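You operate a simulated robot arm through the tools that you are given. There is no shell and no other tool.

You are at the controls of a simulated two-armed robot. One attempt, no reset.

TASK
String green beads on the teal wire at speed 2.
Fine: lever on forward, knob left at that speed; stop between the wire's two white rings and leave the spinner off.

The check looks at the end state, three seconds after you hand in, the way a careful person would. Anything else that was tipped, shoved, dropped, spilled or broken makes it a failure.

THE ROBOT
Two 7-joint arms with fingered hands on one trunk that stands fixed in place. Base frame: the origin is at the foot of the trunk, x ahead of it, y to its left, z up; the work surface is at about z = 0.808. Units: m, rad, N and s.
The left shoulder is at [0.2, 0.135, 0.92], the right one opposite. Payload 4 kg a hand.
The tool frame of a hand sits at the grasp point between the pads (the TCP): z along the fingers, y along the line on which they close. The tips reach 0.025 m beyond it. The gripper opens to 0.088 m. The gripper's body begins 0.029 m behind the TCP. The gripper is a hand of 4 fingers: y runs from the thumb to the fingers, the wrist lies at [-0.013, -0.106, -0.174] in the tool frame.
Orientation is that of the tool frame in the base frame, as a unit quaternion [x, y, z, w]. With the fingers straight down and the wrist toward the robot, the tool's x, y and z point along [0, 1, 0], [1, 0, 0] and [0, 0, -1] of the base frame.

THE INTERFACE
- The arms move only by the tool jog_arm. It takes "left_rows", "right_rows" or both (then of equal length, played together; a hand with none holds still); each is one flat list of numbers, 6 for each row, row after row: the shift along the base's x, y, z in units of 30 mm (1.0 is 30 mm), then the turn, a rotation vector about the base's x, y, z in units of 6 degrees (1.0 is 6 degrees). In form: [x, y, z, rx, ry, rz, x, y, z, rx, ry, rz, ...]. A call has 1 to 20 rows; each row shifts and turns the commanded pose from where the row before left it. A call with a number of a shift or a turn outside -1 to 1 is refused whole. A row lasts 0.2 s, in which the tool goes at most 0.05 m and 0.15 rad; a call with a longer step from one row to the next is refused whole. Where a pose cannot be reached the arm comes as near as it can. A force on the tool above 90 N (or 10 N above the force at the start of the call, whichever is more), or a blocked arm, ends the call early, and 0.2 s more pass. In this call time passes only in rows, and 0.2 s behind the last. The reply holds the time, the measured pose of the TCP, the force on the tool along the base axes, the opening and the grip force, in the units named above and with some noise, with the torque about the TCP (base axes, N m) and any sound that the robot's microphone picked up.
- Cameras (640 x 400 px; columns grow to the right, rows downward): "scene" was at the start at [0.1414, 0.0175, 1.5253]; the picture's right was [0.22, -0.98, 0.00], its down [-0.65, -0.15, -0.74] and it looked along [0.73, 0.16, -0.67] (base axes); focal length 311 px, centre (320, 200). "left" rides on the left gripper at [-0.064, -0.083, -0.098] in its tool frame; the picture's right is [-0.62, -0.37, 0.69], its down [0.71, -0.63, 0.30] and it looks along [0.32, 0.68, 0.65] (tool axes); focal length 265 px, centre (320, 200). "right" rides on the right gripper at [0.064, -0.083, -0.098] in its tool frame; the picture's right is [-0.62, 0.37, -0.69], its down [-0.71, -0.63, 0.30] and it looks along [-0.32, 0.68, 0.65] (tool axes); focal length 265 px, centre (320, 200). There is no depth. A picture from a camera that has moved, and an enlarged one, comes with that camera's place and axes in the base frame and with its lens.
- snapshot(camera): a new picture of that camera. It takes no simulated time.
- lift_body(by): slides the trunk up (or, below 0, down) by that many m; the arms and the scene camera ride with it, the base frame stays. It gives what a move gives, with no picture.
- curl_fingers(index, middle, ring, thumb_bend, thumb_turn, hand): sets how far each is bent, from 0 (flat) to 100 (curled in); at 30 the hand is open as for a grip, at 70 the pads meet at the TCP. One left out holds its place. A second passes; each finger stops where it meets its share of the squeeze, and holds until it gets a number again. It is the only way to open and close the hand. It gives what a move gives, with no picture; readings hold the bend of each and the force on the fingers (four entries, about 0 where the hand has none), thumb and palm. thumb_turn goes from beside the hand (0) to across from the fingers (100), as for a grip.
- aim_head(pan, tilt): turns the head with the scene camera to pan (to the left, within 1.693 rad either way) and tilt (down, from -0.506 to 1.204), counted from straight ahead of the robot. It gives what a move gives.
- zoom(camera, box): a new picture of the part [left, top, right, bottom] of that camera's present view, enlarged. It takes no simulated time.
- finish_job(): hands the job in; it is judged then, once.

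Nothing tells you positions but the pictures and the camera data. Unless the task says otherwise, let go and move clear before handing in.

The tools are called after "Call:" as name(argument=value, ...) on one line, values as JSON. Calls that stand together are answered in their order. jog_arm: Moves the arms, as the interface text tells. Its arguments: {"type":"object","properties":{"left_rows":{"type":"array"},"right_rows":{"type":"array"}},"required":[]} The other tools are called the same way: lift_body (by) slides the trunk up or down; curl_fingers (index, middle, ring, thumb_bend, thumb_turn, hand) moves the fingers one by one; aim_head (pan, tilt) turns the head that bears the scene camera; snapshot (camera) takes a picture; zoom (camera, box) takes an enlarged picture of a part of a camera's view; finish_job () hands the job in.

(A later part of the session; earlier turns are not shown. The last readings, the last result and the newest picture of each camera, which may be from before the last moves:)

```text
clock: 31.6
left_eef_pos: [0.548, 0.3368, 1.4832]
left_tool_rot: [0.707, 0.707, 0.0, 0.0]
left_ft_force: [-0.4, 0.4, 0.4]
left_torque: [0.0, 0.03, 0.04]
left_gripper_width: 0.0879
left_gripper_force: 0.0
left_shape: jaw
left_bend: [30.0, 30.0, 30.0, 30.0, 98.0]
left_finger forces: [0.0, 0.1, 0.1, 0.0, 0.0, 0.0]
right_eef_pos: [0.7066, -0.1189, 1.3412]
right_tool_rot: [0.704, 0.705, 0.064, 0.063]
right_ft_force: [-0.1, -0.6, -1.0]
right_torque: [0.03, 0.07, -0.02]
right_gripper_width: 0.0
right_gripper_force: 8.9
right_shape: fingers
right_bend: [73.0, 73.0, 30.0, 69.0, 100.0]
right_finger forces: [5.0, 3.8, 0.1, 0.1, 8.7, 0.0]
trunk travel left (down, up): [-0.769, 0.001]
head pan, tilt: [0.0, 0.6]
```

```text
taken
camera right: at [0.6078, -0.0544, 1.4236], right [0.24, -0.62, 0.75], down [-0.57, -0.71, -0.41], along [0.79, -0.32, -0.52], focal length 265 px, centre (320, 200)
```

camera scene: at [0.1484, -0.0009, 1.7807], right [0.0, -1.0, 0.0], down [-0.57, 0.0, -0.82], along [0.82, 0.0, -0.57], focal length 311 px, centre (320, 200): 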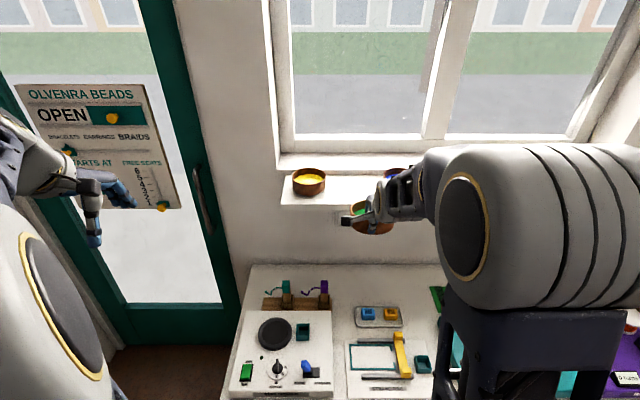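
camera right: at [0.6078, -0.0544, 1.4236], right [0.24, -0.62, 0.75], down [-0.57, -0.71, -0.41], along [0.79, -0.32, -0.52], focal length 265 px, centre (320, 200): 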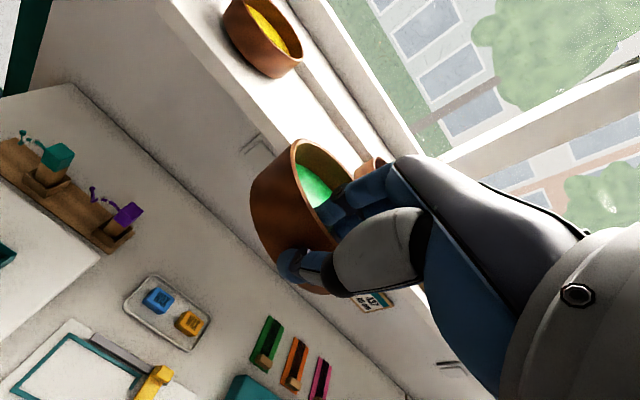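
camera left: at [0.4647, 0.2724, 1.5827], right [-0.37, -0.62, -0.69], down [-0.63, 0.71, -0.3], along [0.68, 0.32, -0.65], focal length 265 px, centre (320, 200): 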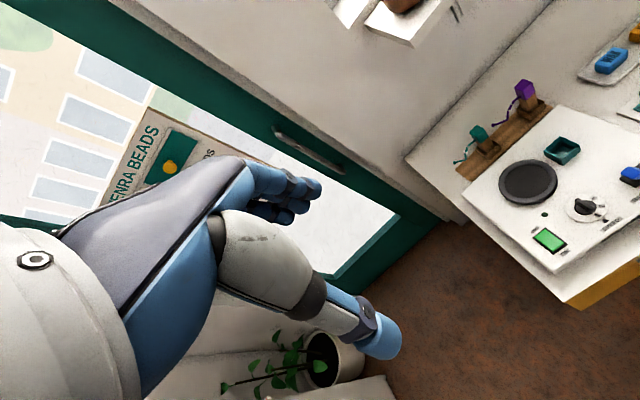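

The bowl is clear of the shelf. I'll lower the trunk back to the starting height, then carry the bowl left over the spinner.

Call:
lift_body(by=-0.244)

Call:
aim_head(pan=0.15, tilt=0.85)

Call:
snapshot(camera="scene")

Call:
snapshot(camera="right")

```text
clock: 34.1
left_eef_pos: [0.5478, 0.3361, 1.2393]
left_tool_rot: [0.707, 0.707, -0.001, 0.0]
left_ft_force: [-0.1, -0.2, 0.2]
left_torque: [-0.01, 0.0, -0.01]
left_gripper_width: 0.0874
left_gripper_force: 0.1
left_shape: jaw
left_bend: [30.0, 30.0, 30.0, 30.0, 98.0]
left_finger forces: [0.0, 0.0, 0.1, 0.0, 0.0, 0.0]
right_eef_pos: [0.707, -0.1198, 1.0983]
right_tool_rot: [0.704, 0.705, 0.064, 0.063]
right_ft_force: [0.6, 0.2, -0.7]
right_torque: [0.03, 0.06, 0.01]
right_gripper_width: 0.0001
right_gripper_force: 8.9
right_shape: fingers
right_bend: [73.0, 73.0, 30.0, 69.0, 100.0]
right_finger forces: [5.1, 3.8, 0.0, 0.0, 8.8, 0.1]
trunk travel left (down, up): [-0.525, 0.245]
head pan, tilt: [0.0, 0.6]
```

```text
clock: 34.9
left_eef_pos: [0.5469, 0.3361, 1.2406]
left_tool_rot: [0.707, 0.707, 0.0, 0.0]
left_ft_force: [-0.9, -0.7, 0.7]
left_torque: [-0.02, 0.01, 0.0]
left_gripper_width: 0.0877
left_gripper_force: 0.0
left_shape: jaw
left_bend: [30.0, 30.0, 30.0, 30.0, 98.0]
left_finger forces: [0.0, 0.0, 0.0, 0.1, 0.1, 0.0]
right_eef_pos: [0.7055, -0.1192, 1.0971]
right_tool_rot: [0.704, 0.704, 0.063, 0.062]
right_ft_force: [-0.3, -0.6, -0.9]
right_torque: [0.02, 0.1, 0.02]
right_gripper_width: 0.0001
right_gripper_force: 8.9
right_shape: fingers
right_bend: [73.0, 73.0, 30.0, 69.0, 100.0]
right_finger forces: [5.1, 3.7, 0.0, 0.0, 8.8, 0.1]
trunk travel left (down, up): [-0.525, 0.245]
head pan, tilt: [0.15, 0.85]
```

```text
taken
camera scene: at [0.1372, 0.0108, 1.5159], right [0.15, -0.99, 0.0], down [-0.74, -0.11, -0.66], along [0.65, 0.1, -0.75], focal length 311 px, centre (320, 200)
```

scene: 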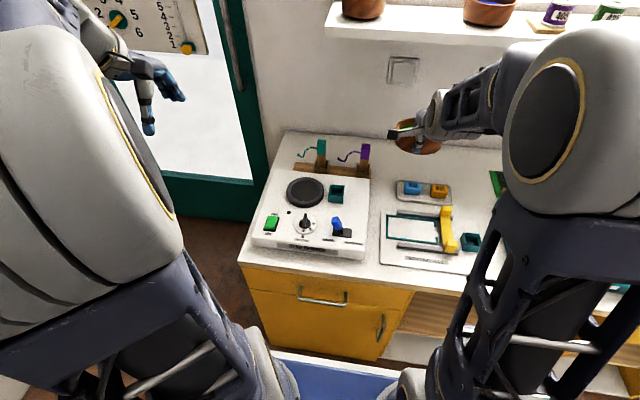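

```text
taken
camera right: at [0.608, -0.0545, 1.1795], right [0.24, -0.62, 0.75], down [-0.57, -0.71, -0.41], along [0.79, -0.32, -0.52], focal length 265 px, centre (320, 200)
```

right: 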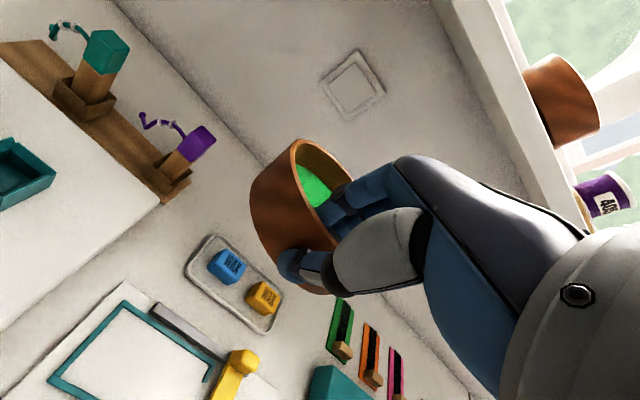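

The bowl is still steady at the lower height. Let me check its tilt closely and the spinner from here.

Call:
zoom(camera="scene", box=[380, 95, 460, 165])

Call:
zoom(camera="scene", box=[250, 160, 380, 260])

Call:
zoom(camera="right", box=[220, 120, 380, 310])

```text
5.71 times, centred on (420, 130) of scene
camera zoom: at [0.1372, 0.0108, 1.5159], right [0.15, -0.99, 0.0], down [-0.74, -0.11, -0.66], along [0.65, 0.1, -0.75], focal length 1779 px, centre (-251, 600)
```

zoom: 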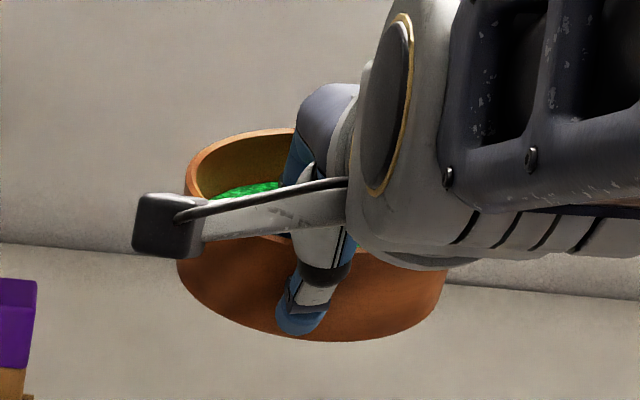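

```text
4.00 times, centred on (315, 210) of scene
camera zoom: at [0.1372, 0.0108, 1.5159], right [0.15, -0.99, 0.0], down [-0.74, -0.11, -0.66], along [0.65, 0.1, -0.75], focal length 1245 px, centre (340, 160)
```

zoom: 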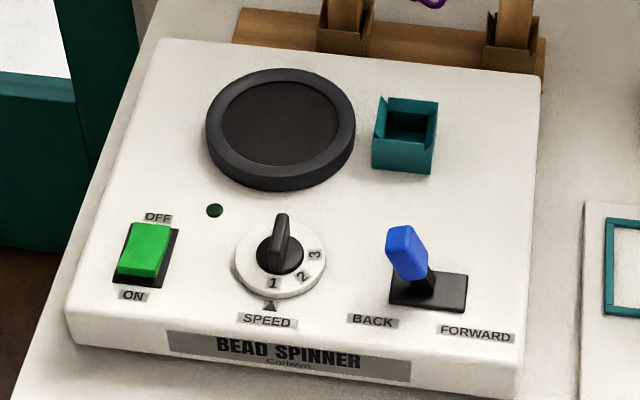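

```text
2.11 times, centred on (300, 215) of right
camera zoom: at [0.608, -0.0545, 1.1795], right [0.24, -0.62, 0.75], down [-0.57, -0.71, -0.41], along [0.79, -0.32, -0.52], focal length 559 px, centre (362, 168)
```

zoom: 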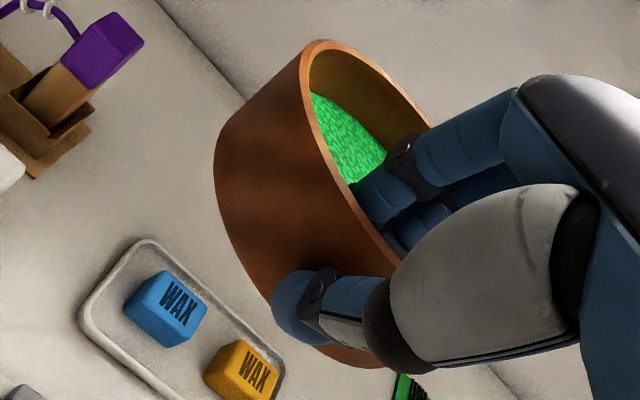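

The tilt is fine, and the turntable has a shallow lip with centre near [0.730, 0.142]. I'll carry the bowl left over it at a safe height, moving the left hand a bit further left for room.

Call:
jog_arm(right_rows=[-0.08, 0.4, -0.1, 0, 0, 0, -0.08, 0.6, -0.1, 0, 0, 0, -0.08, 0.65, -0.1, 0, 0, 0, -0.08, 0.65, -0.1, 0, 0, 0, -0.08, 0.65, -0.1, 0, 0, 0, -0.08, 0.65, -0.1, 0, 0, 0, -0.08, 0.65, -0.1, 0, 0, 0, -0.08, 0.65, -0.1, 0, 0, 0, -0.08, 0.65, -0.1, 0, 0, 0, -0.08, 0.65, -0.1, 0, 0, 0, -0.08, 0.65, -0.1, 0, 0, 0, -0.08, 0.65, -0.1, 0, 0, 0, -0.08, 0.65, -0.1, 0, 0, 0, -0.04, 0.5, -0.1, 0, 0, 0, 0, 0.3, 0, 0, 0, 0], left_rows=[0, 0.4, 0, 0, 0, 0, 0, 0.4, 0, 0, 0, 0, 0, 0.4, 0, 0, 0, 0, 0, 0.4, 0, 0, 0, 0, 0, 0.4, 0, 0, 0, 0, 0, 0.4, 0, 0, 0, 0, 0, 0.4, 0, 0, 0, 0, 0, 0.4, 0, 0, 0, 0, 0, 0, 0, 0, 0, 0, 0, 0, 0, 0, 0, 0, 0, 0, 0, 0, 0, 0, 0, 0, 0, 0, 0, 0, 0, 0, 0, 0, 0, 0, 0, 0, 0, 0, 0, 0, 0, 0, 0, 0, 0, 0])

Call:
snapshot(camera="scene")

Call:
snapshot(camera="right")

```text
clock: 38.1
left_eef_pos: [0.5463, 0.4341, 1.2403]
left_tool_rot: [0.705, 0.709, 0.0, 0.001]
left_ft_force: [-0.8, 0.2, 0.4]
left_torque: [0.01, 0.03, 0.02]
left_gripper_width: 0.0872
left_gripper_force: 0.0
left_shape: jaw
left_bend: [30.0, 30.0, 30.0, 30.0, 98.0]
left_finger forces: [0.0, 0.1, 0.0, 0.1, 0.0, 0.0]
right_eef_pos: [0.679, 0.1366, 1.0661]
right_tool_rot: [0.715, 0.693, 0.072, 0.055]
right_ft_force: [0.9, 1.1, -0.4]
right_torque: [0.04, 0.07, 0.0]
right_gripper_width: 0.0
right_gripper_force: 8.6
right_shape: fingers
right_bend: [73.0, 74.0, 30.0, 69.0, 100.0]
right_finger forces: [5.1, 4.0, 0.0, 0.0, 9.0, 0.0]
trunk travel left (down, up): [-0.525, 0.245]
head pan, tilt: [0.15, 0.85]
```

```text
taken
camera scene: at [0.1372, 0.0108, 1.5158], right [0.15, -0.99, 0.0], down [-0.74, -0.11, -0.66], along [0.65, 0.1, -0.75], focal length 311 px, centre (320, 200)
```

scene: 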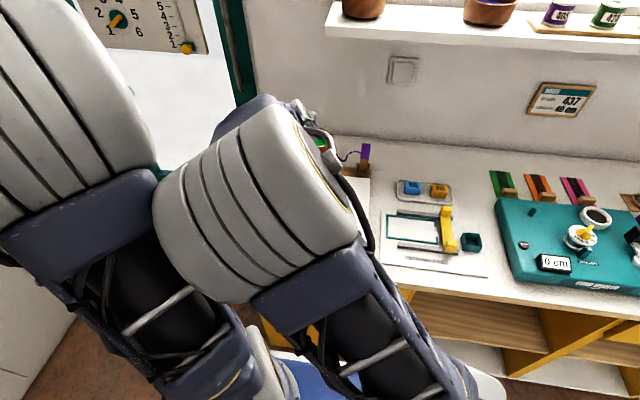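

```text
taken
camera right: at [0.5827, 0.2015, 1.1488], right [0.22, -0.65, 0.73], down [-0.58, -0.69, -0.43], along [0.78, -0.33, -0.53], focal length 265 px, centre (320, 200)
```

right: 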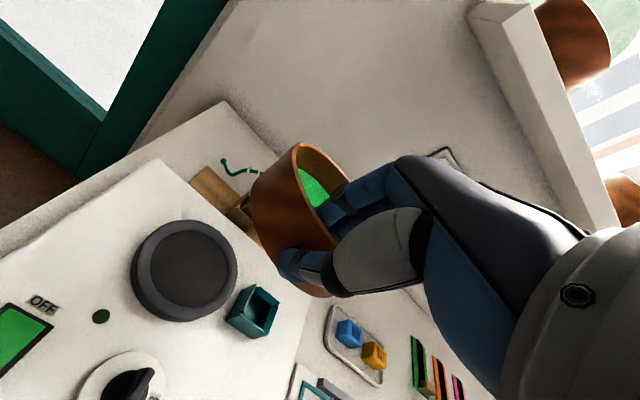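

The right arm is straining to keep this heading so far left. I'll turn the hand and bowl 30° about vertical so the wrist comes in from the right, which suits this arm better.

Call:
jog_arm(right_rows=[0.02, -0.13, 0, 0, 0, 0.5, 0.02, -0.13, 0, 0, 0, 0.5, 0.02, -0.13, 0, 0, 0, 0.5, 0.02, -0.13, 0, 0, 0, 0.5, 0.02, -0.13, 0, 0, 0, 0.5, 0.02, -0.13, 0, 0, 0, 0.5, 0.02, -0.13, 0, 0, 0, 0.5, 0.02, -0.13, 0, 0, 0, 0.5, 0.02, -0.13, 0, 0, 0, 0.5, 0.02, -0.13, 0, 0, 0, 0.5])

Call:
snapshot(camera="scene")

Call:
snapshot(camera="right")

Call:
snapshot(camera="left")

```text
clock: 40.3
left_eef_pos: [0.5474, 0.4316, 1.2399]
left_tool_rot: [0.707, 0.707, 0.0, 0.0]
left_ft_force: [-0.1, 1.1, -0.6]
left_torque: [-0.04, -0.02, 0.02]
left_gripper_width: 0.0875
left_gripper_force: 0.0
left_shape: jaw
left_bend: [30.0, 30.0, 30.0, 30.0, 98.0]
left_finger forces: [0.0, 0.1, 0.0, 0.0, 0.0, 0.1]
right_eef_pos: [0.6809, 0.11, 1.055]
right_tool_rot: [0.497, 0.863, 0.077, 0.045]
right_ft_force: [-0.3, -0.2, -0.8]
right_torque: [-0.03, 0.05, 0.01]
right_gripper_width: 0.0
right_gripper_force: 8.3
right_shape: fingers
right_bend: [73.0, 74.0, 30.0, 69.0, 100.0]
right_finger forces: [4.8, 4.1, 0.0, 0.0, 8.9, 0.0]
trunk travel left (down, up): [-0.525, 0.245]
head pan, tilt: [0.15, 0.85]
```

```text
taken
camera scene: at [0.1371, 0.011, 1.5158], right [0.15, -0.99, 0.0], down [-0.74, -0.11, -0.66], along [0.65, 0.1, -0.75], focal length 311 px, centre (320, 200)
```

scene: 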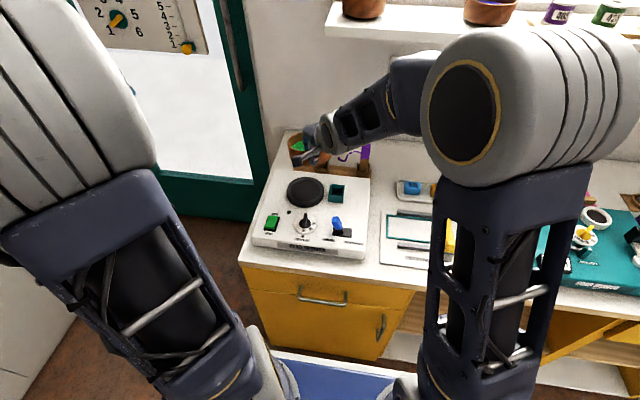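

```text
taken
camera right: at [0.5624, 0.117, 1.1367], right [0.52, -0.42, 0.75], down [-0.13, -0.9, -0.41], along [0.85, 0.11, -0.52], focal length 265 px, centre (320, 200)
```

right: 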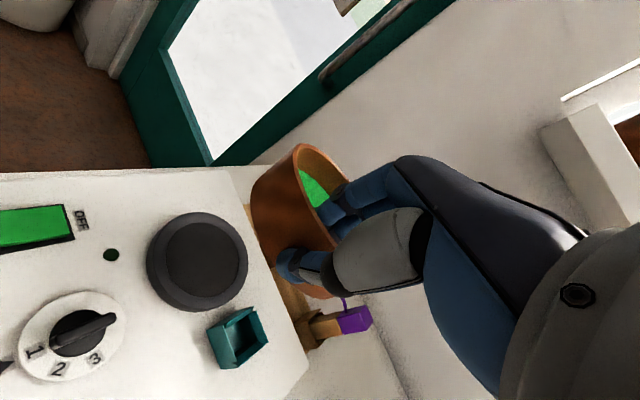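

```text
taken
camera left: at [0.4647, 0.3683, 1.3391], right [-0.37, -0.62, -0.69], down [-0.63, 0.71, -0.3], along [0.68, 0.32, -0.65], focal length 265 px, centre (320, 200)
```

left: 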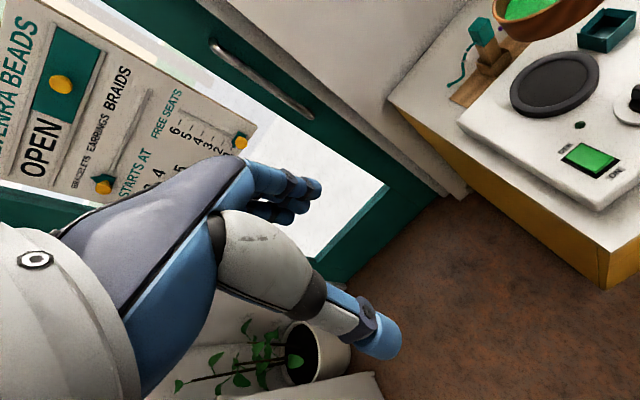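

The arm now tracks well, and both the scene and left cameras see the bowl and turntable. I'll zoom to measure the bowl against the turntable.

Call:
zoom(camera="scene", box=[270, 110, 370, 220])

Call:
zoom(camera="left", box=[440, 0, 640, 150])

Call:
zoom(camera="right", box=[130, 130, 370, 380])

```text
3.64 times, centred on (320, 165) of scene
camera zoom: at [0.1371, 0.011, 1.5158], right [0.15, -0.99, 0.0], down [-0.74, -0.11, -0.66], along [0.65, 0.1, -0.75], focal length 1132 px, centre (320, 327)
```

zoom: 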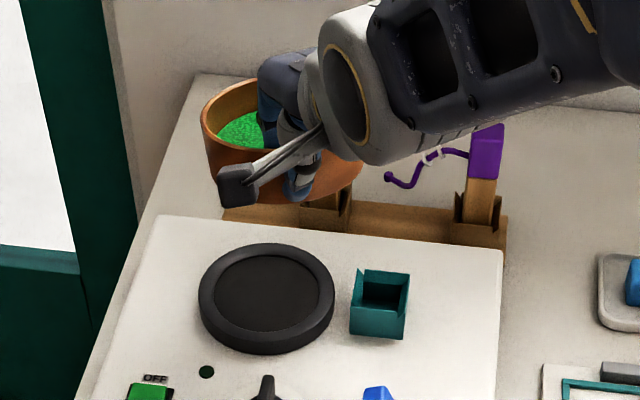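

```text
2.67 times, centred on (540, 75) of left
camera zoom: at [0.4647, 0.3683, 1.3391], right [-0.37, -0.62, -0.69], down [-0.63, 0.71, -0.3], along [0.68, 0.32, -0.65], focal length 708 px, centre (-267, 533)
```

zoom: 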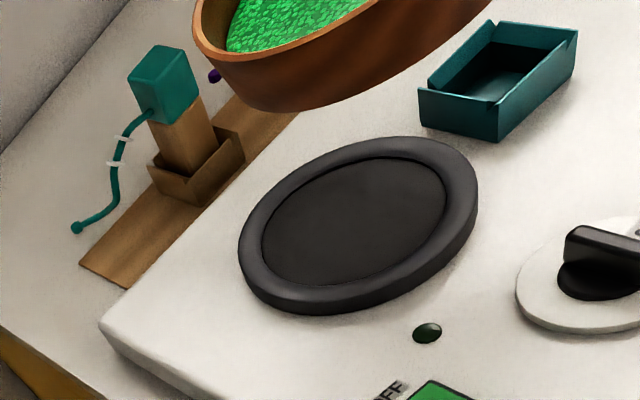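

```text
1.60 times, centred on (250, 255) of right
camera zoom: at [0.5624, 0.117, 1.1367], right [0.52, -0.42, 0.75], down [-0.13, -0.9, -0.41], along [0.85, 0.11, -0.52], focal length 425 px, centre (432, 112)
```

zoom: 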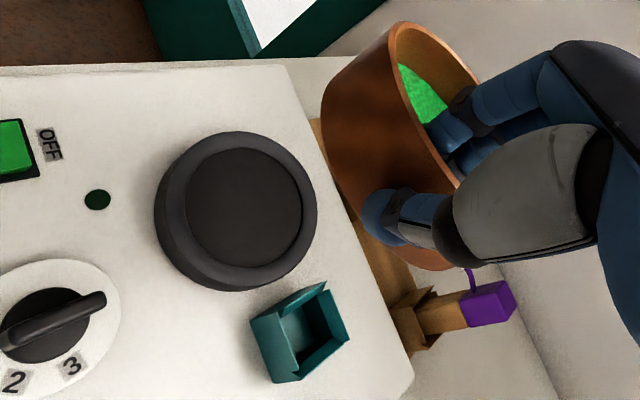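

The bowl droops about 8° at its far side, and its rim centre is near [0.732, 0.130]. The turntable centre measures [0.730, 0.1427]. I'll pitch the hand to level the bowl, align it, and lower to about 30 mm above the lip.

Call:
jog_arm(right_rows=[-0.012, 0.06, -0.5, 0.095, -0.165, 0, -0.012, 0.06, -0.5, 0.095, -0.165, 0, -0.012, 0.06, -0.5, 0.095, -0.165, 0, -0.012, 0.06, -0.5, 0.095, -0.165, 0, -0.012, 0.06, -0.5, 0.095, -0.165, 0, -0.012, 0.06, -0.5, 0.095, -0.165, 0, -0.012, 0.06, -0.5, 0.095, -0.165, 0])

Call:
zoom(camera="scene", box=[260, 130, 370, 220])

Call:
zoom(camera="left", box=[440, 0, 640, 150])

Call:
snapshot(camera="right")

```text
clock: 41.9
left_eef_pos: [0.5469, 0.4325, 1.2408]
left_tool_rot: [0.707, 0.707, -0.001, 0.0]
left_ft_force: [-0.4, 0.0, 0.3]
left_torque: [-0.03, 0.01, -0.02]
left_gripper_width: 0.0874
left_gripper_force: 0.1
left_shape: jaw
left_bend: [30.0, 30.0, 30.0, 30.0, 98.0]
left_finger forces: [0.0, 0.0, 0.0, 0.0, 0.0, 0.1]
right_eef_pos: [0.6776, 0.123, 0.9507]
right_tool_rot: [0.493, 0.855, 0.137, 0.079]
right_ft_force: [0.1, -0.5, -0.9]
right_torque: [-0.03, 0.08, 0.02]
right_gripper_width: 0.0001
right_gripper_force: 8.4
right_shape: fingers
right_bend: [73.0, 74.0, 30.0, 69.0, 100.0]
right_finger forces: [4.9, 3.6, 0.0, 0.1, 8.4, 0.1]
trunk travel left (down, up): [-0.525, 0.245]
head pan, tilt: [0.15, 0.85]
```

```text
4.44 times, centred on (315, 175) of scene
camera zoom: at [0.1371, 0.0108, 1.5158], right [0.15, -0.99, 0.0], down [-0.74, -0.11, -0.66], along [0.65, 0.1, -0.75], focal length 1383 px, centre (342, 311)
```

zoom: 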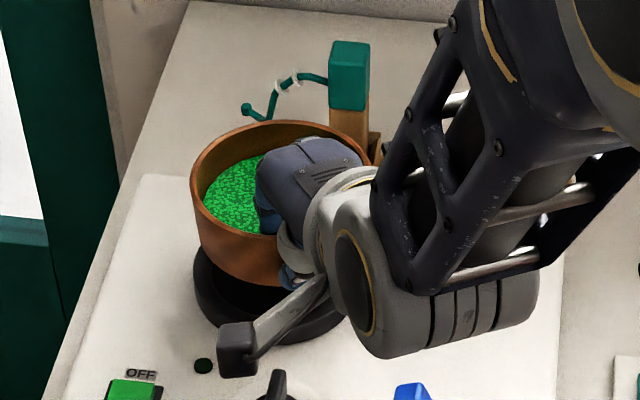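

```text
2.67 times, centred on (540, 75) of left
camera zoom: at [0.4647, 0.368, 1.3391], right [-0.37, -0.62, -0.69], down [-0.63, 0.71, -0.3], along [0.68, 0.32, -0.65], focal length 708 px, centre (-267, 533)
```

zoom: 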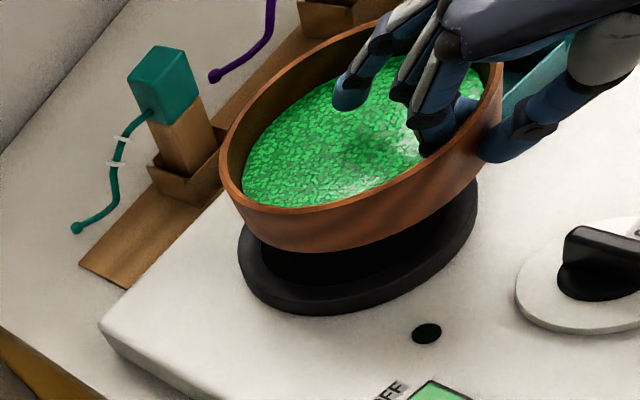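

```text
taken
camera right: at [0.5512, 0.1234, 1.0174], right [0.43, -0.47, 0.77], down [-0.08, -0.87, -0.49], along [0.9, 0.15, -0.41], focal length 265 px, centre (320, 200)
```

right: 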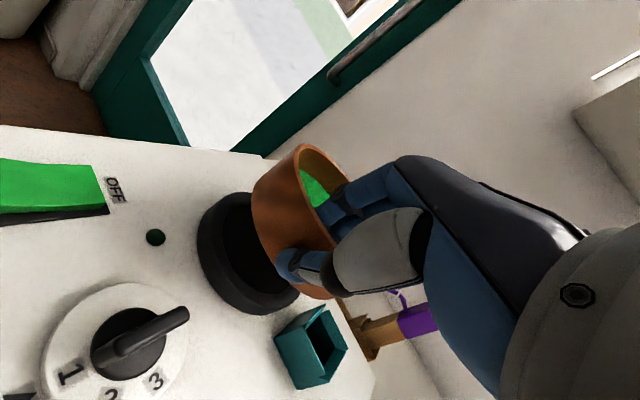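

The left view shows the bowl about level and nearly above the turntable, roughly 5 mm too far right. I'll shift left 5 mm and lower another 20 mm.

Call:
jog_arm(right_rows=[0, 0.08, -0.33, 0, 0, 0, 0, 0.08, -0.33, 0, 0, 0])

Call:
zoom(camera="left", box=[490, 20, 640, 150])

Call:
zoom(camera="scene", box=[270, 140, 350, 220])

Call:
zoom(camera="right", box=[170, 120, 370, 340])

```text
clock: 42.5
left_eef_pos: [0.5474, 0.4307, 1.2399]
left_tool_rot: [0.707, 0.707, 0.0, 0.0]
left_ft_force: [0.3, -0.2, -0.4]
left_torque: [-0.02, -0.03, 0.01]
left_gripper_width: 0.0876
left_gripper_force: 0.0
left_shape: jaw
left_bend: [30.0, 30.0, 30.0, 30.0, 98.0]
left_finger forces: [0.1, 0.0, 0.0, 0.0, 0.1, 0.0]
right_eef_pos: [0.6775, 0.1283, 0.9304]
right_tool_rot: [0.493, 0.856, 0.137, 0.08]
right_ft_force: [-0.6, -0.2, -1.3]
right_torque: [0.01, 0.05, 0.0]
right_gripper_width: 0.0001
right_gripper_force: 8.8
right_shape: fingers
right_bend: [73.0, 74.0, 30.0, 69.0, 100.0]
right_finger forces: [5.1, 3.6, 0.0, 0.0, 8.6, 0.0]
trunk travel left (down, up): [-0.525, 0.245]
head pan, tilt: [0.15, 0.85]
```

```text
3.08 times, centred on (565, 85) of left
camera zoom: at [0.4648, 0.368, 1.3391], right [-0.37, -0.62, -0.69], down [-0.63, 0.71, -0.3], along [0.68, 0.32, -0.65], focal length 817 px, centre (-434, 554)
```

zoom: 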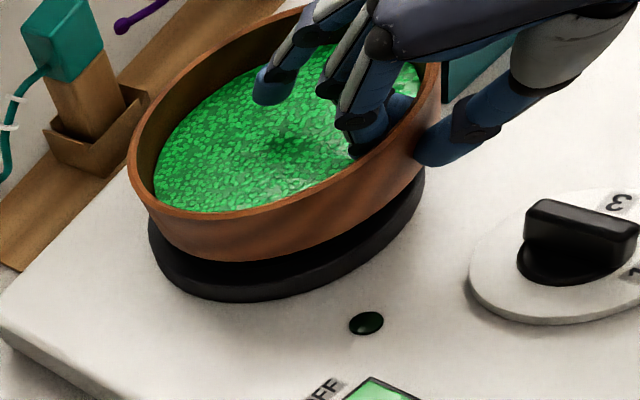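

```text
5.00 times, centred on (310, 180) of scene
camera zoom: at [0.1371, 0.0108, 1.5158], right [0.15, -0.99, 0.0], down [-0.74, -0.11, -0.66], along [0.65, 0.1, -0.75], focal length 1556 px, centre (370, 300)
```

zoom: 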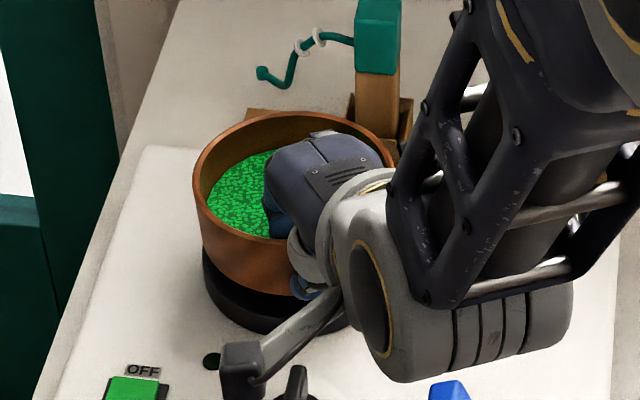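

```text
1.82 times, centred on (270, 230) of right
camera zoom: at [0.5512, 0.1286, 0.9981], right [0.43, -0.47, 0.77], down [-0.08, -0.87, -0.49], along [0.9, 0.15, -0.41], focal length 483 px, centre (411, 146)
```

zoom: 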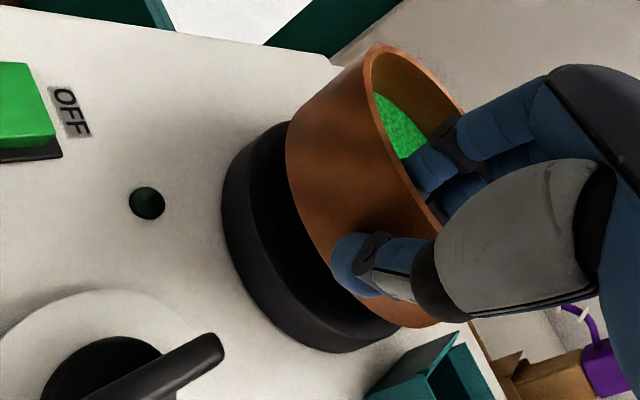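

Fits from both views put the bowl centre at about [0.7315, 0.144], within 2 mm of the turntable's. I'll lower gently and watch the force.

Call:
jog_arm(right_rows=[-0.02, -0.03, -0.15, 0, 0, 0, -0.02, 0, -0.15, 0, 0, 0])

Call:
zoom(camera="left", box=[490, 20, 640, 150])

Call:
zoom(camera="right", box=[170, 120, 370, 340])

```text
clock: 43.1
left_eef_pos: [0.5476, 0.431, 1.2411]
left_tool_rot: [0.708, 0.707, 0.0, -0.001]
left_ft_force: [-0.4, 0.9, 0.0]
left_torque: [-0.01, 0.03, 0.03]
left_gripper_width: 0.0876
left_gripper_force: 0.0
left_shape: jaw
left_bend: [30.0, 30.0, 30.0, 30.0, 98.0]
left_finger forces: [0.0, 0.1, 0.0, 0.0, 0.0, 0.0]
right_eef_pos: [0.6765, 0.1268, 0.9204]
right_tool_rot: [0.494, 0.855, 0.137, 0.079]
right_ft_force: [0.3, -0.4, -1.1]
right_torque: [0.01, 0.07, 0.0]
right_gripper_width: 0.0
right_gripper_force: 8.9
right_shape: fingers
right_bend: [73.0, 74.0, 30.0, 69.0, 100.0]
right_finger forces: [5.1, 3.6, 0.1, 0.0, 8.7, 0.0]
trunk travel left (down, up): [-0.525, 0.245]
head pan, tilt: [0.15, 0.85]
```

```text
3.08 times, centred on (565, 85) of left
camera zoom: at [0.4648, 0.3681, 1.3391], right [-0.37, -0.62, -0.69], down [-0.63, 0.71, -0.3], along [0.68, 0.32, -0.65], focal length 817 px, centre (-434, 554)
```

zoom: 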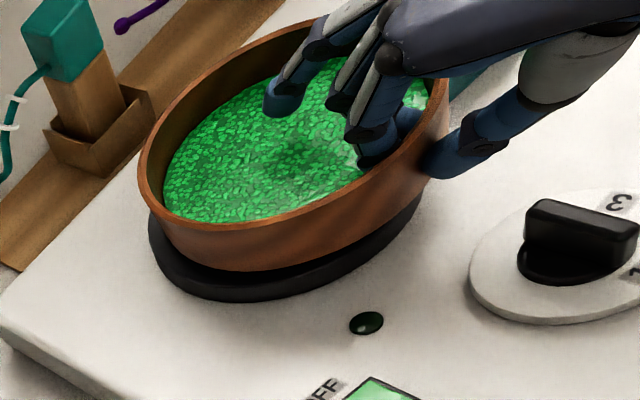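

```text
1.82 times, centred on (270, 230) of right
camera zoom: at [0.5492, 0.1273, 0.9886], right [0.43, -0.47, 0.77], down [-0.08, -0.87, -0.49], along [0.9, 0.15, -0.41], focal length 483 px, centre (411, 146)
```

zoom: 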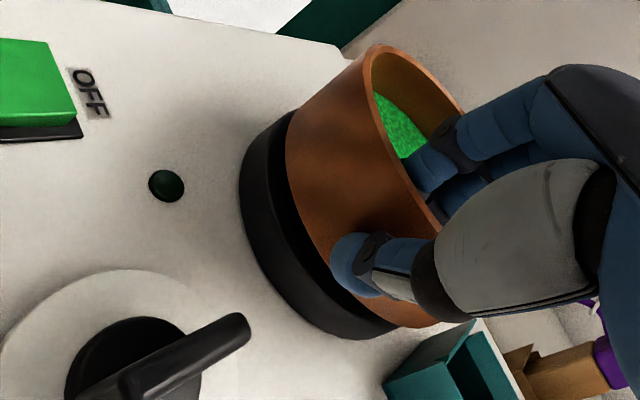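

No contact yet. I'll lower a few millimetres more.

Call:
jog_arm(right_rows=[0, 0, -0.1, 0, 0, 0, 0, 0, -0.1, 0, 0, 0])

Call:
zoom(camera="left", box=[490, 20, 640, 150])

Call:
zoom(camera="right", box=[170, 120, 370, 340])

```text
clock: 43.7
left_eef_pos: [0.5465, 0.4329, 1.2392]
left_tool_rot: [0.707, 0.707, 0.001, 0.0]
left_ft_force: [0.0, -0.3, 0.4]
left_torque: [-0.02, -0.01, 0.05]
left_gripper_width: 0.0879
left_gripper_force: 0.0
left_shape: jaw
left_bend: [30.0, 30.0, 30.0, 30.0, 98.0]
left_finger forces: [0.0, 0.0, 0.1, 0.0, 0.1, 0.0]
right_eef_pos: [0.6775, 0.1255, 0.9149]
right_tool_rot: [0.493, 0.855, 0.137, 0.079]
right_ft_force: [0.3, -0.1, -1.6]
right_torque: [0.01, 0.08, -0.01]
right_gripper_width: 0.0001
right_gripper_force: 7.8
right_shape: fingers
right_bend: [73.0, 74.0, 30.0, 69.0, 100.0]
right_finger forces: [4.9, 3.6, 0.1, 0.0, 8.5, 0.1]
trunk travel left (down, up): [-0.525, 0.245]
head pan, tilt: [0.15, 0.85]
```

```text
3.08 times, centred on (565, 85) of left
camera zoom: at [0.4648, 0.3681, 1.3391], right [-0.37, -0.62, -0.69], down [-0.63, 0.71, -0.3], along [0.68, 0.32, -0.65], focal length 817 px, centre (-434, 554)
```

zoom: 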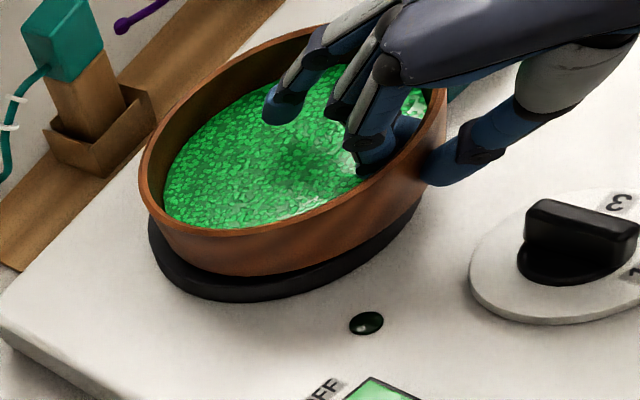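

```text
1.82 times, centred on (270, 230) of right
camera zoom: at [0.55, 0.1274, 0.9829], right [0.43, -0.47, 0.77], down [-0.08, -0.87, -0.49], along [0.9, 0.15, -0.41], focal length 483 px, centre (411, 146)
```

zoom: 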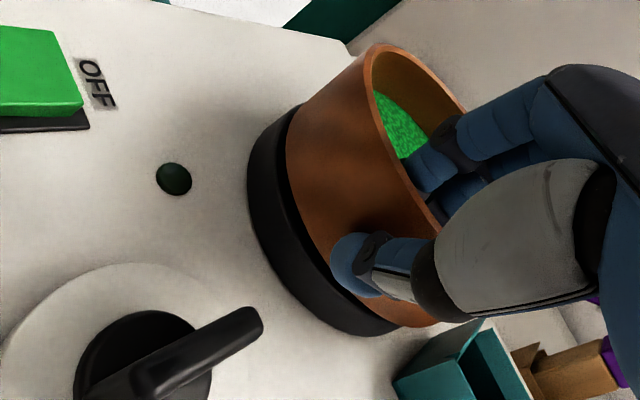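

Still hanging free and looking centred. I'll keep lowering in small steps until it takes load.

Call:
jog_arm(right_rows=[0, 0.02, -0.1, 0, 0, 0, 0, 0.02, -0.1, 0, 0, 0])

Call:
zoom(camera="left", box=[490, 20, 640, 150])

Call:
zoom(camera="right", box=[170, 120, 370, 340])

```text
clock: 44.3
left_eef_pos: [0.5473, 0.4313, 1.241]
left_tool_rot: [0.707, 0.707, 0.0, -0.001]
left_ft_force: [-0.2, -0.6, -0.6]
left_torque: [-0.02, -0.05, 0.02]
left_gripper_width: 0.0877
left_gripper_force: 0.0
left_shape: jaw
left_bend: [30.0, 30.0, 30.0, 30.0, 98.0]
left_finger forces: [0.0, 0.1, 0.0, 0.1, 0.0, 0.1]
right_eef_pos: [0.6755, 0.1289, 0.9094]
right_tool_rot: [0.494, 0.855, 0.138, 0.08]
right_ft_force: [-2.2, -0.9, 3.6]
right_torque: [-0.02, 0.07, -0.01]
right_gripper_width: 0.0
right_gripper_force: 8.4
right_shape: fingers
right_bend: [73.0, 74.0, 30.0, 69.0, 100.0]
right_finger forces: [4.5, 3.2, 0.0, 0.1, 9.5, 0.1]
trunk travel left (down, up): [-0.525, 0.245]
head pan, tilt: [0.15, 0.85]
```

```text
3.08 times, centred on (565, 85) of left
camera zoom: at [0.4647, 0.368, 1.3392], right [-0.37, -0.62, -0.69], down [-0.63, 0.71, -0.3], along [0.68, 0.32, -0.65], focal length 817 px, centre (-434, 554)
```

zoom: 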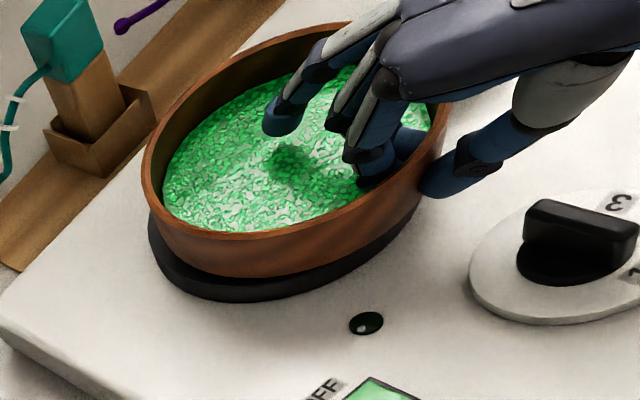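

```text
1.82 times, centred on (270, 230) of right
camera zoom: at [0.549, 0.1289, 0.977], right [0.42, -0.47, 0.77], down [-0.08, -0.87, -0.49], along [0.9, 0.15, -0.41], focal length 483 px, centre (411, 146)
```

zoom: 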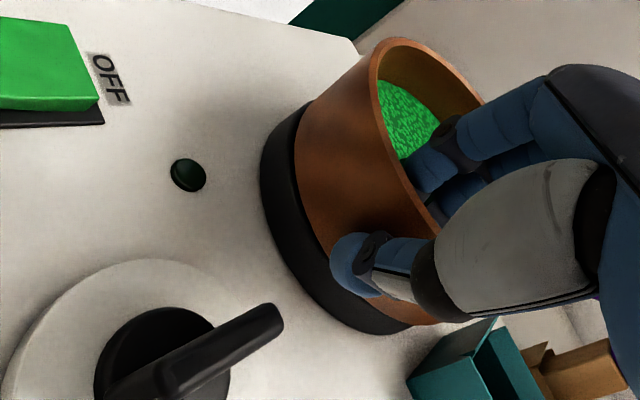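

The bowl has touched down, with +3.6 N now bearing up. I'll ease the grip open slightly and look at how it sits.

Call:
curl_fingers(hand="right", index=67, middle=67, thumb_bend=66)

Call:
zoom(camera="left", box=[490, 20, 640, 150])

Call:
zoom(camera="right", box=[170, 120, 370, 340])

Call:
zoom(camera="scene", box=[270, 140, 350, 220])

```text
clock: 45.3
left_eef_pos: [0.5474, 0.4322, 1.2393]
left_tool_rot: [0.707, 0.708, 0.0, 0.001]
left_ft_force: [0.9, -0.3, 0.4]
left_torque: [0.02, 0.04, 0.01]
left_gripper_width: 0.0875
left_gripper_force: 0.1
left_shape: jaw
left_bend: [30.0, 30.0, 30.0, 30.0, 98.0]
left_finger forces: [0.0, 0.0, 0.0, 0.0, 0.1, 0.0]
right_eef_pos: [0.6762, 0.1281, 0.9095]
right_tool_rot: [0.494, 0.855, 0.137, 0.078]
right_ft_force: [-0.1, -0.7, -0.3]
right_torque: [0.01, -0.01, -0.01]
right_gripper_width: 0.0056
right_gripper_force: 0.1
right_shape: fingers
right_bend: [67.0, 67.0, 30.0, 66.0, 100.0]
right_finger forces: [0.0, 0.0, 0.0, 0.0, 0.1, 0.0]
trunk travel left (down, up): [-0.525, 0.245]
head pan, tilt: [0.15, 0.85]
```

```text
3.08 times, centred on (565, 85) of left
camera zoom: at [0.4648, 0.3681, 1.3391], right [-0.37, -0.62, -0.69], down [-0.63, 0.71, -0.3], along [0.68, 0.32, -0.65], focal length 817 px, centre (-434, 554)
```

zoom: 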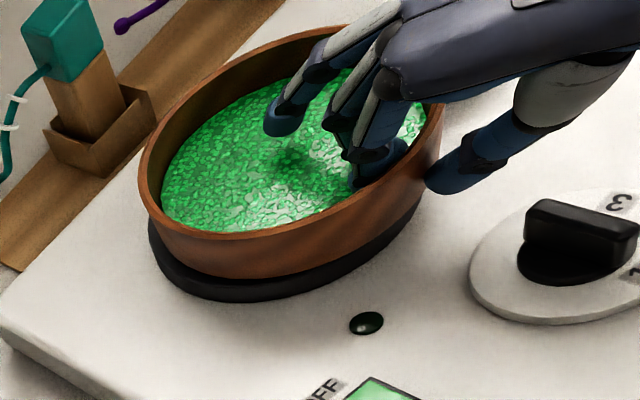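

```text
1.82 times, centred on (270, 230) of right
camera zoom: at [0.5491, 0.1286, 0.9765], right [0.43, -0.47, 0.77], down [-0.08, -0.87, -0.49], along [0.9, 0.15, -0.41], focal length 483 px, centre (411, 146)
```

zoom: 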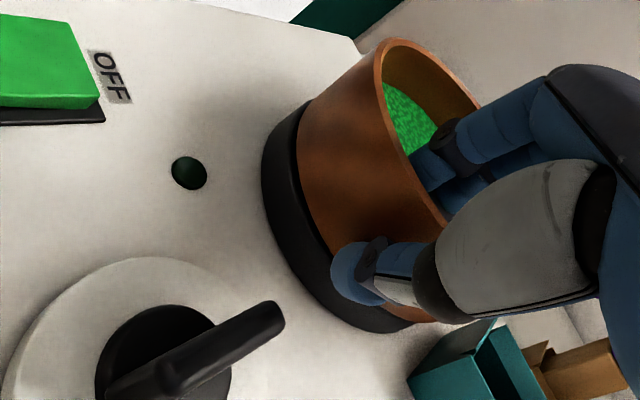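

```text
5.00 times, centred on (310, 180) of scene
camera zoom: at [0.1371, 0.0108, 1.5158], right [0.15, -0.99, 0.0], down [-0.74, -0.11, -0.66], along [0.65, 0.1, -0.75], focal length 1556 px, centre (370, 300)
```

zoom: 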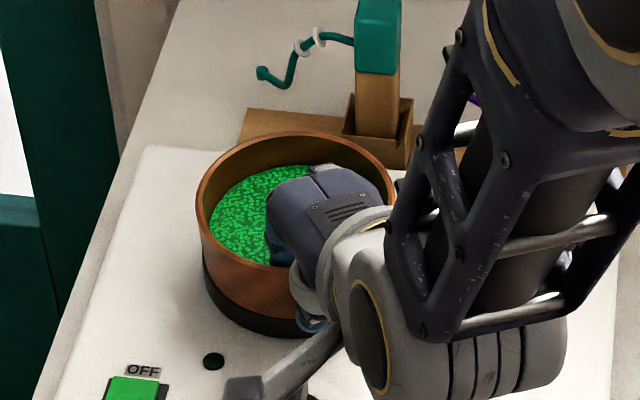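

The bowl is resting on the turntable and the hand carries no load. I'll open further and draw the hand up along its own axis.

Call:
curl_fingers(hand="right", index=48, middle=48, ring=40, thumb_bend=48)

Call:
jog_arm(right_rows=[-0.13, -0.08, 0.48, 0, 0, 0, -0.13, -0.08, 0.48, 0, 0, 0, -0.2, -0.1, 0.6, 0, 0, 0, -0.2, -0.15, 0.7, 0, 0, 0, -0.2, -0.5, 0.8, 0, 0, 0, -0.2, -0.9, 0.8, 0, 0, 0])

Call:
zoom(camera="left", box=[490, 20, 640, 150])

Call:
zoom(camera="scene", box=[270, 140, 350, 220])

Call:
snapshot(camera="right")

```text
clock: 46.3
left_eef_pos: [0.548, 0.4322, 1.2395]
left_tool_rot: [0.707, 0.708, -0.001, 0.0]
left_ft_force: [-0.1, -0.4, -0.2]
left_torque: [0.0, 0.0, -0.04]
left_gripper_width: 0.0876
left_gripper_force: 0.1
left_shape: jaw
left_bend: [30.0, 30.0, 30.0, 30.0, 98.0]
left_finger forces: [0.1, 0.0, 0.0, 0.0, 0.0, 0.0]
right_eef_pos: [0.6757, 0.1278, 0.9089]
right_tool_rot: [0.494, 0.855, 0.137, 0.079]
right_ft_force: [0.3, -0.3, -0.6]
right_torque: [-0.02, 0.0, 0.02]
right_gripper_width: 0.0452
right_gripper_force: 0.1
right_shape: fingers
right_bend: [48.0, 48.0, 40.0, 48.0, 100.0]
right_finger forces: [0.0, 0.0, 0.0, 0.1, 0.1, 0.0]
trunk travel left (down, up): [-0.525, 0.245]
head pan, tilt: [0.15, 0.85]
```

```text
clock: 47.7
left_eef_pos: [0.548, 0.4322, 1.2406]
left_tool_rot: [0.708, 0.707, -0.001, 0.0]
left_ft_force: [0.5, 0.2, -1.1]
left_torque: [0.02, 0.03, 0.01]
left_gripper_width: 0.0876
left_gripper_force: 0.1
left_shape: jaw
left_bend: [30.0, 30.0, 30.0, 30.0, 98.0]
left_finger forces: [0.0, 0.0, 0.1, 0.1, 0.0, 0.1]
right_eef_pos: [0.642, 0.073, 1.0275]
right_tool_rot: [0.493, 0.855, 0.136, 0.078]
right_ft_force: [1.0, 0.2, 0.2]
right_torque: [-0.02, 0.01, -0.01]
right_gripper_width: 0.0453
right_gripper_force: 0.1
right_shape: fingers
right_bend: [48.0, 48.0, 40.0, 48.0, 100.0]
right_finger forces: [0.1, 0.1, 0.1, 0.1, 0.0, 0.0]
trunk travel left (down, up): [-0.525, 0.245]
head pan, tilt: [0.15, 0.85]
```

```text
3.08 times, centred on (565, 85) of left
camera zoom: at [0.4649, 0.3684, 1.3389], right [-0.37, -0.62, -0.69], down [-0.63, 0.71, -0.3], along [0.68, 0.32, -0.65], focal length 817 px, centre (-434, 554)
```

zoom: 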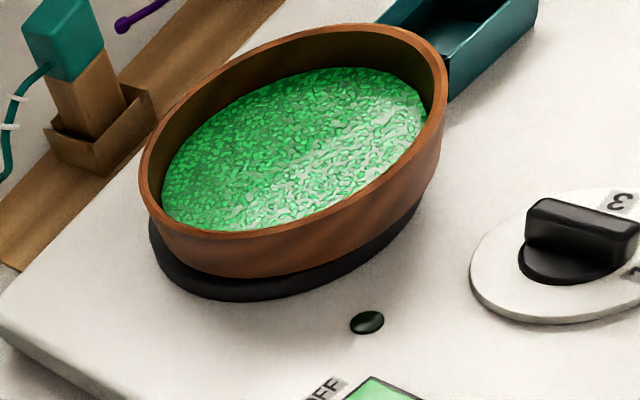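

```text
5.00 times, centred on (310, 180) of scene
camera zoom: at [0.1374, 0.0111, 1.5158], right [0.15, -0.99, 0.0], down [-0.74, -0.11, -0.66], along [0.65, 0.1, -0.75], focal length 1556 px, centre (370, 300)
```

zoom: 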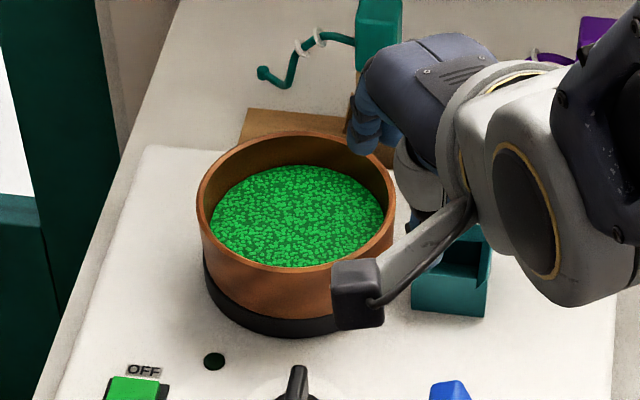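

```text
taken
camera right: at [0.5165, 0.074, 1.0956], right [0.43, -0.47, 0.77], down [-0.08, -0.87, -0.49], along [0.9, 0.15, -0.41], focal length 265 px, centre (320, 200)
```

right: 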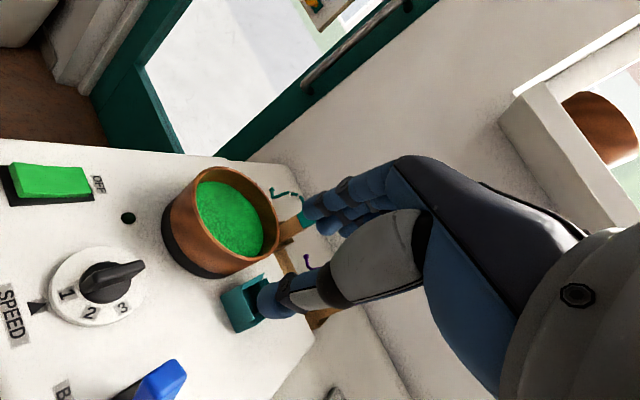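

The bowl is seated level on the turntable, centred to about 2 mm. Next, while the right hand is free, I'll look closely at the knob and lever to set them.

Call:
zoom(camera="right", box=[20, 220, 220, 400])

Call:
zoom(camera="scene", box=[280, 200, 370, 260])

Call:
snapshot(camera="scene")

```text
2.22 times, centred on (120, 310) of right
camera zoom: at [0.5165, 0.074, 1.0956], right [0.43, -0.47, 0.77], down [-0.08, -0.87, -0.49], along [0.9, 0.15, -0.41], focal length 590 px, centre (764, -44)
```

zoom: 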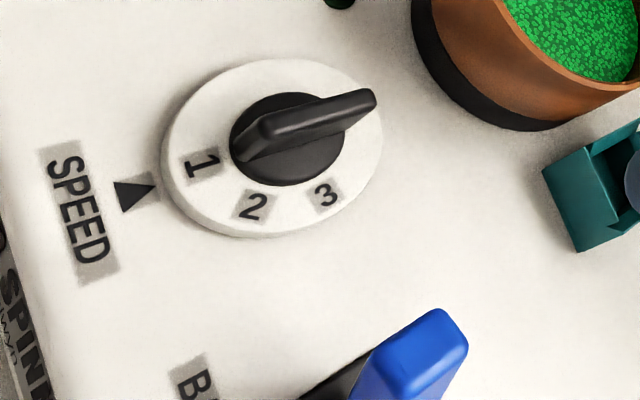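

```text
6.67 times, centred on (325, 230) of scene
camera zoom: at [0.1374, 0.0111, 1.5158], right [0.15, -0.99, 0.0], down [-0.74, -0.11, -0.66], along [0.65, 0.1, -0.75], focal length 2075 px, centre (287, 0)
```

zoom: 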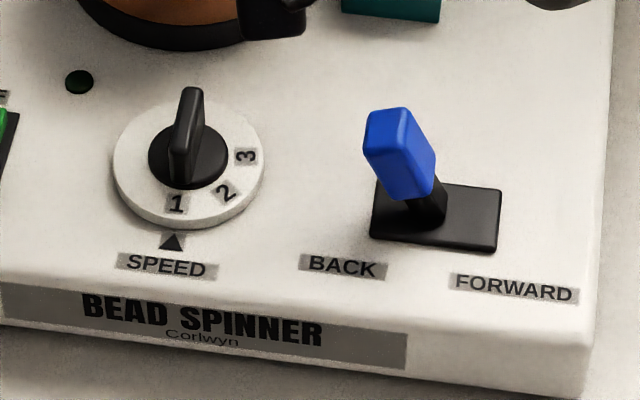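

```text
taken
camera scene: at [0.1374, 0.0111, 1.5158], right [0.15, -0.99, 0.0], down [-0.74, -0.11, -0.66], along [0.65, 0.1, -0.75], focal length 311 px, centre (320, 200)
```

scene: 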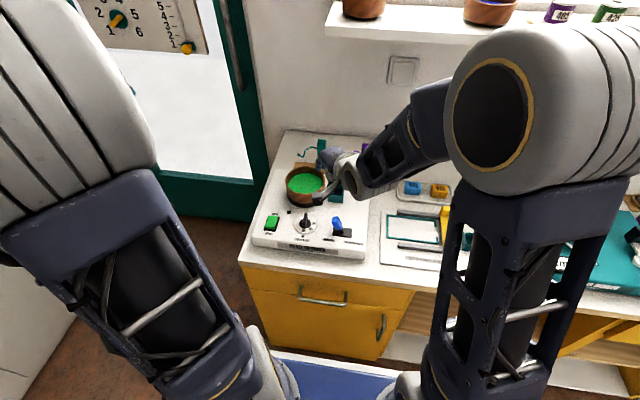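

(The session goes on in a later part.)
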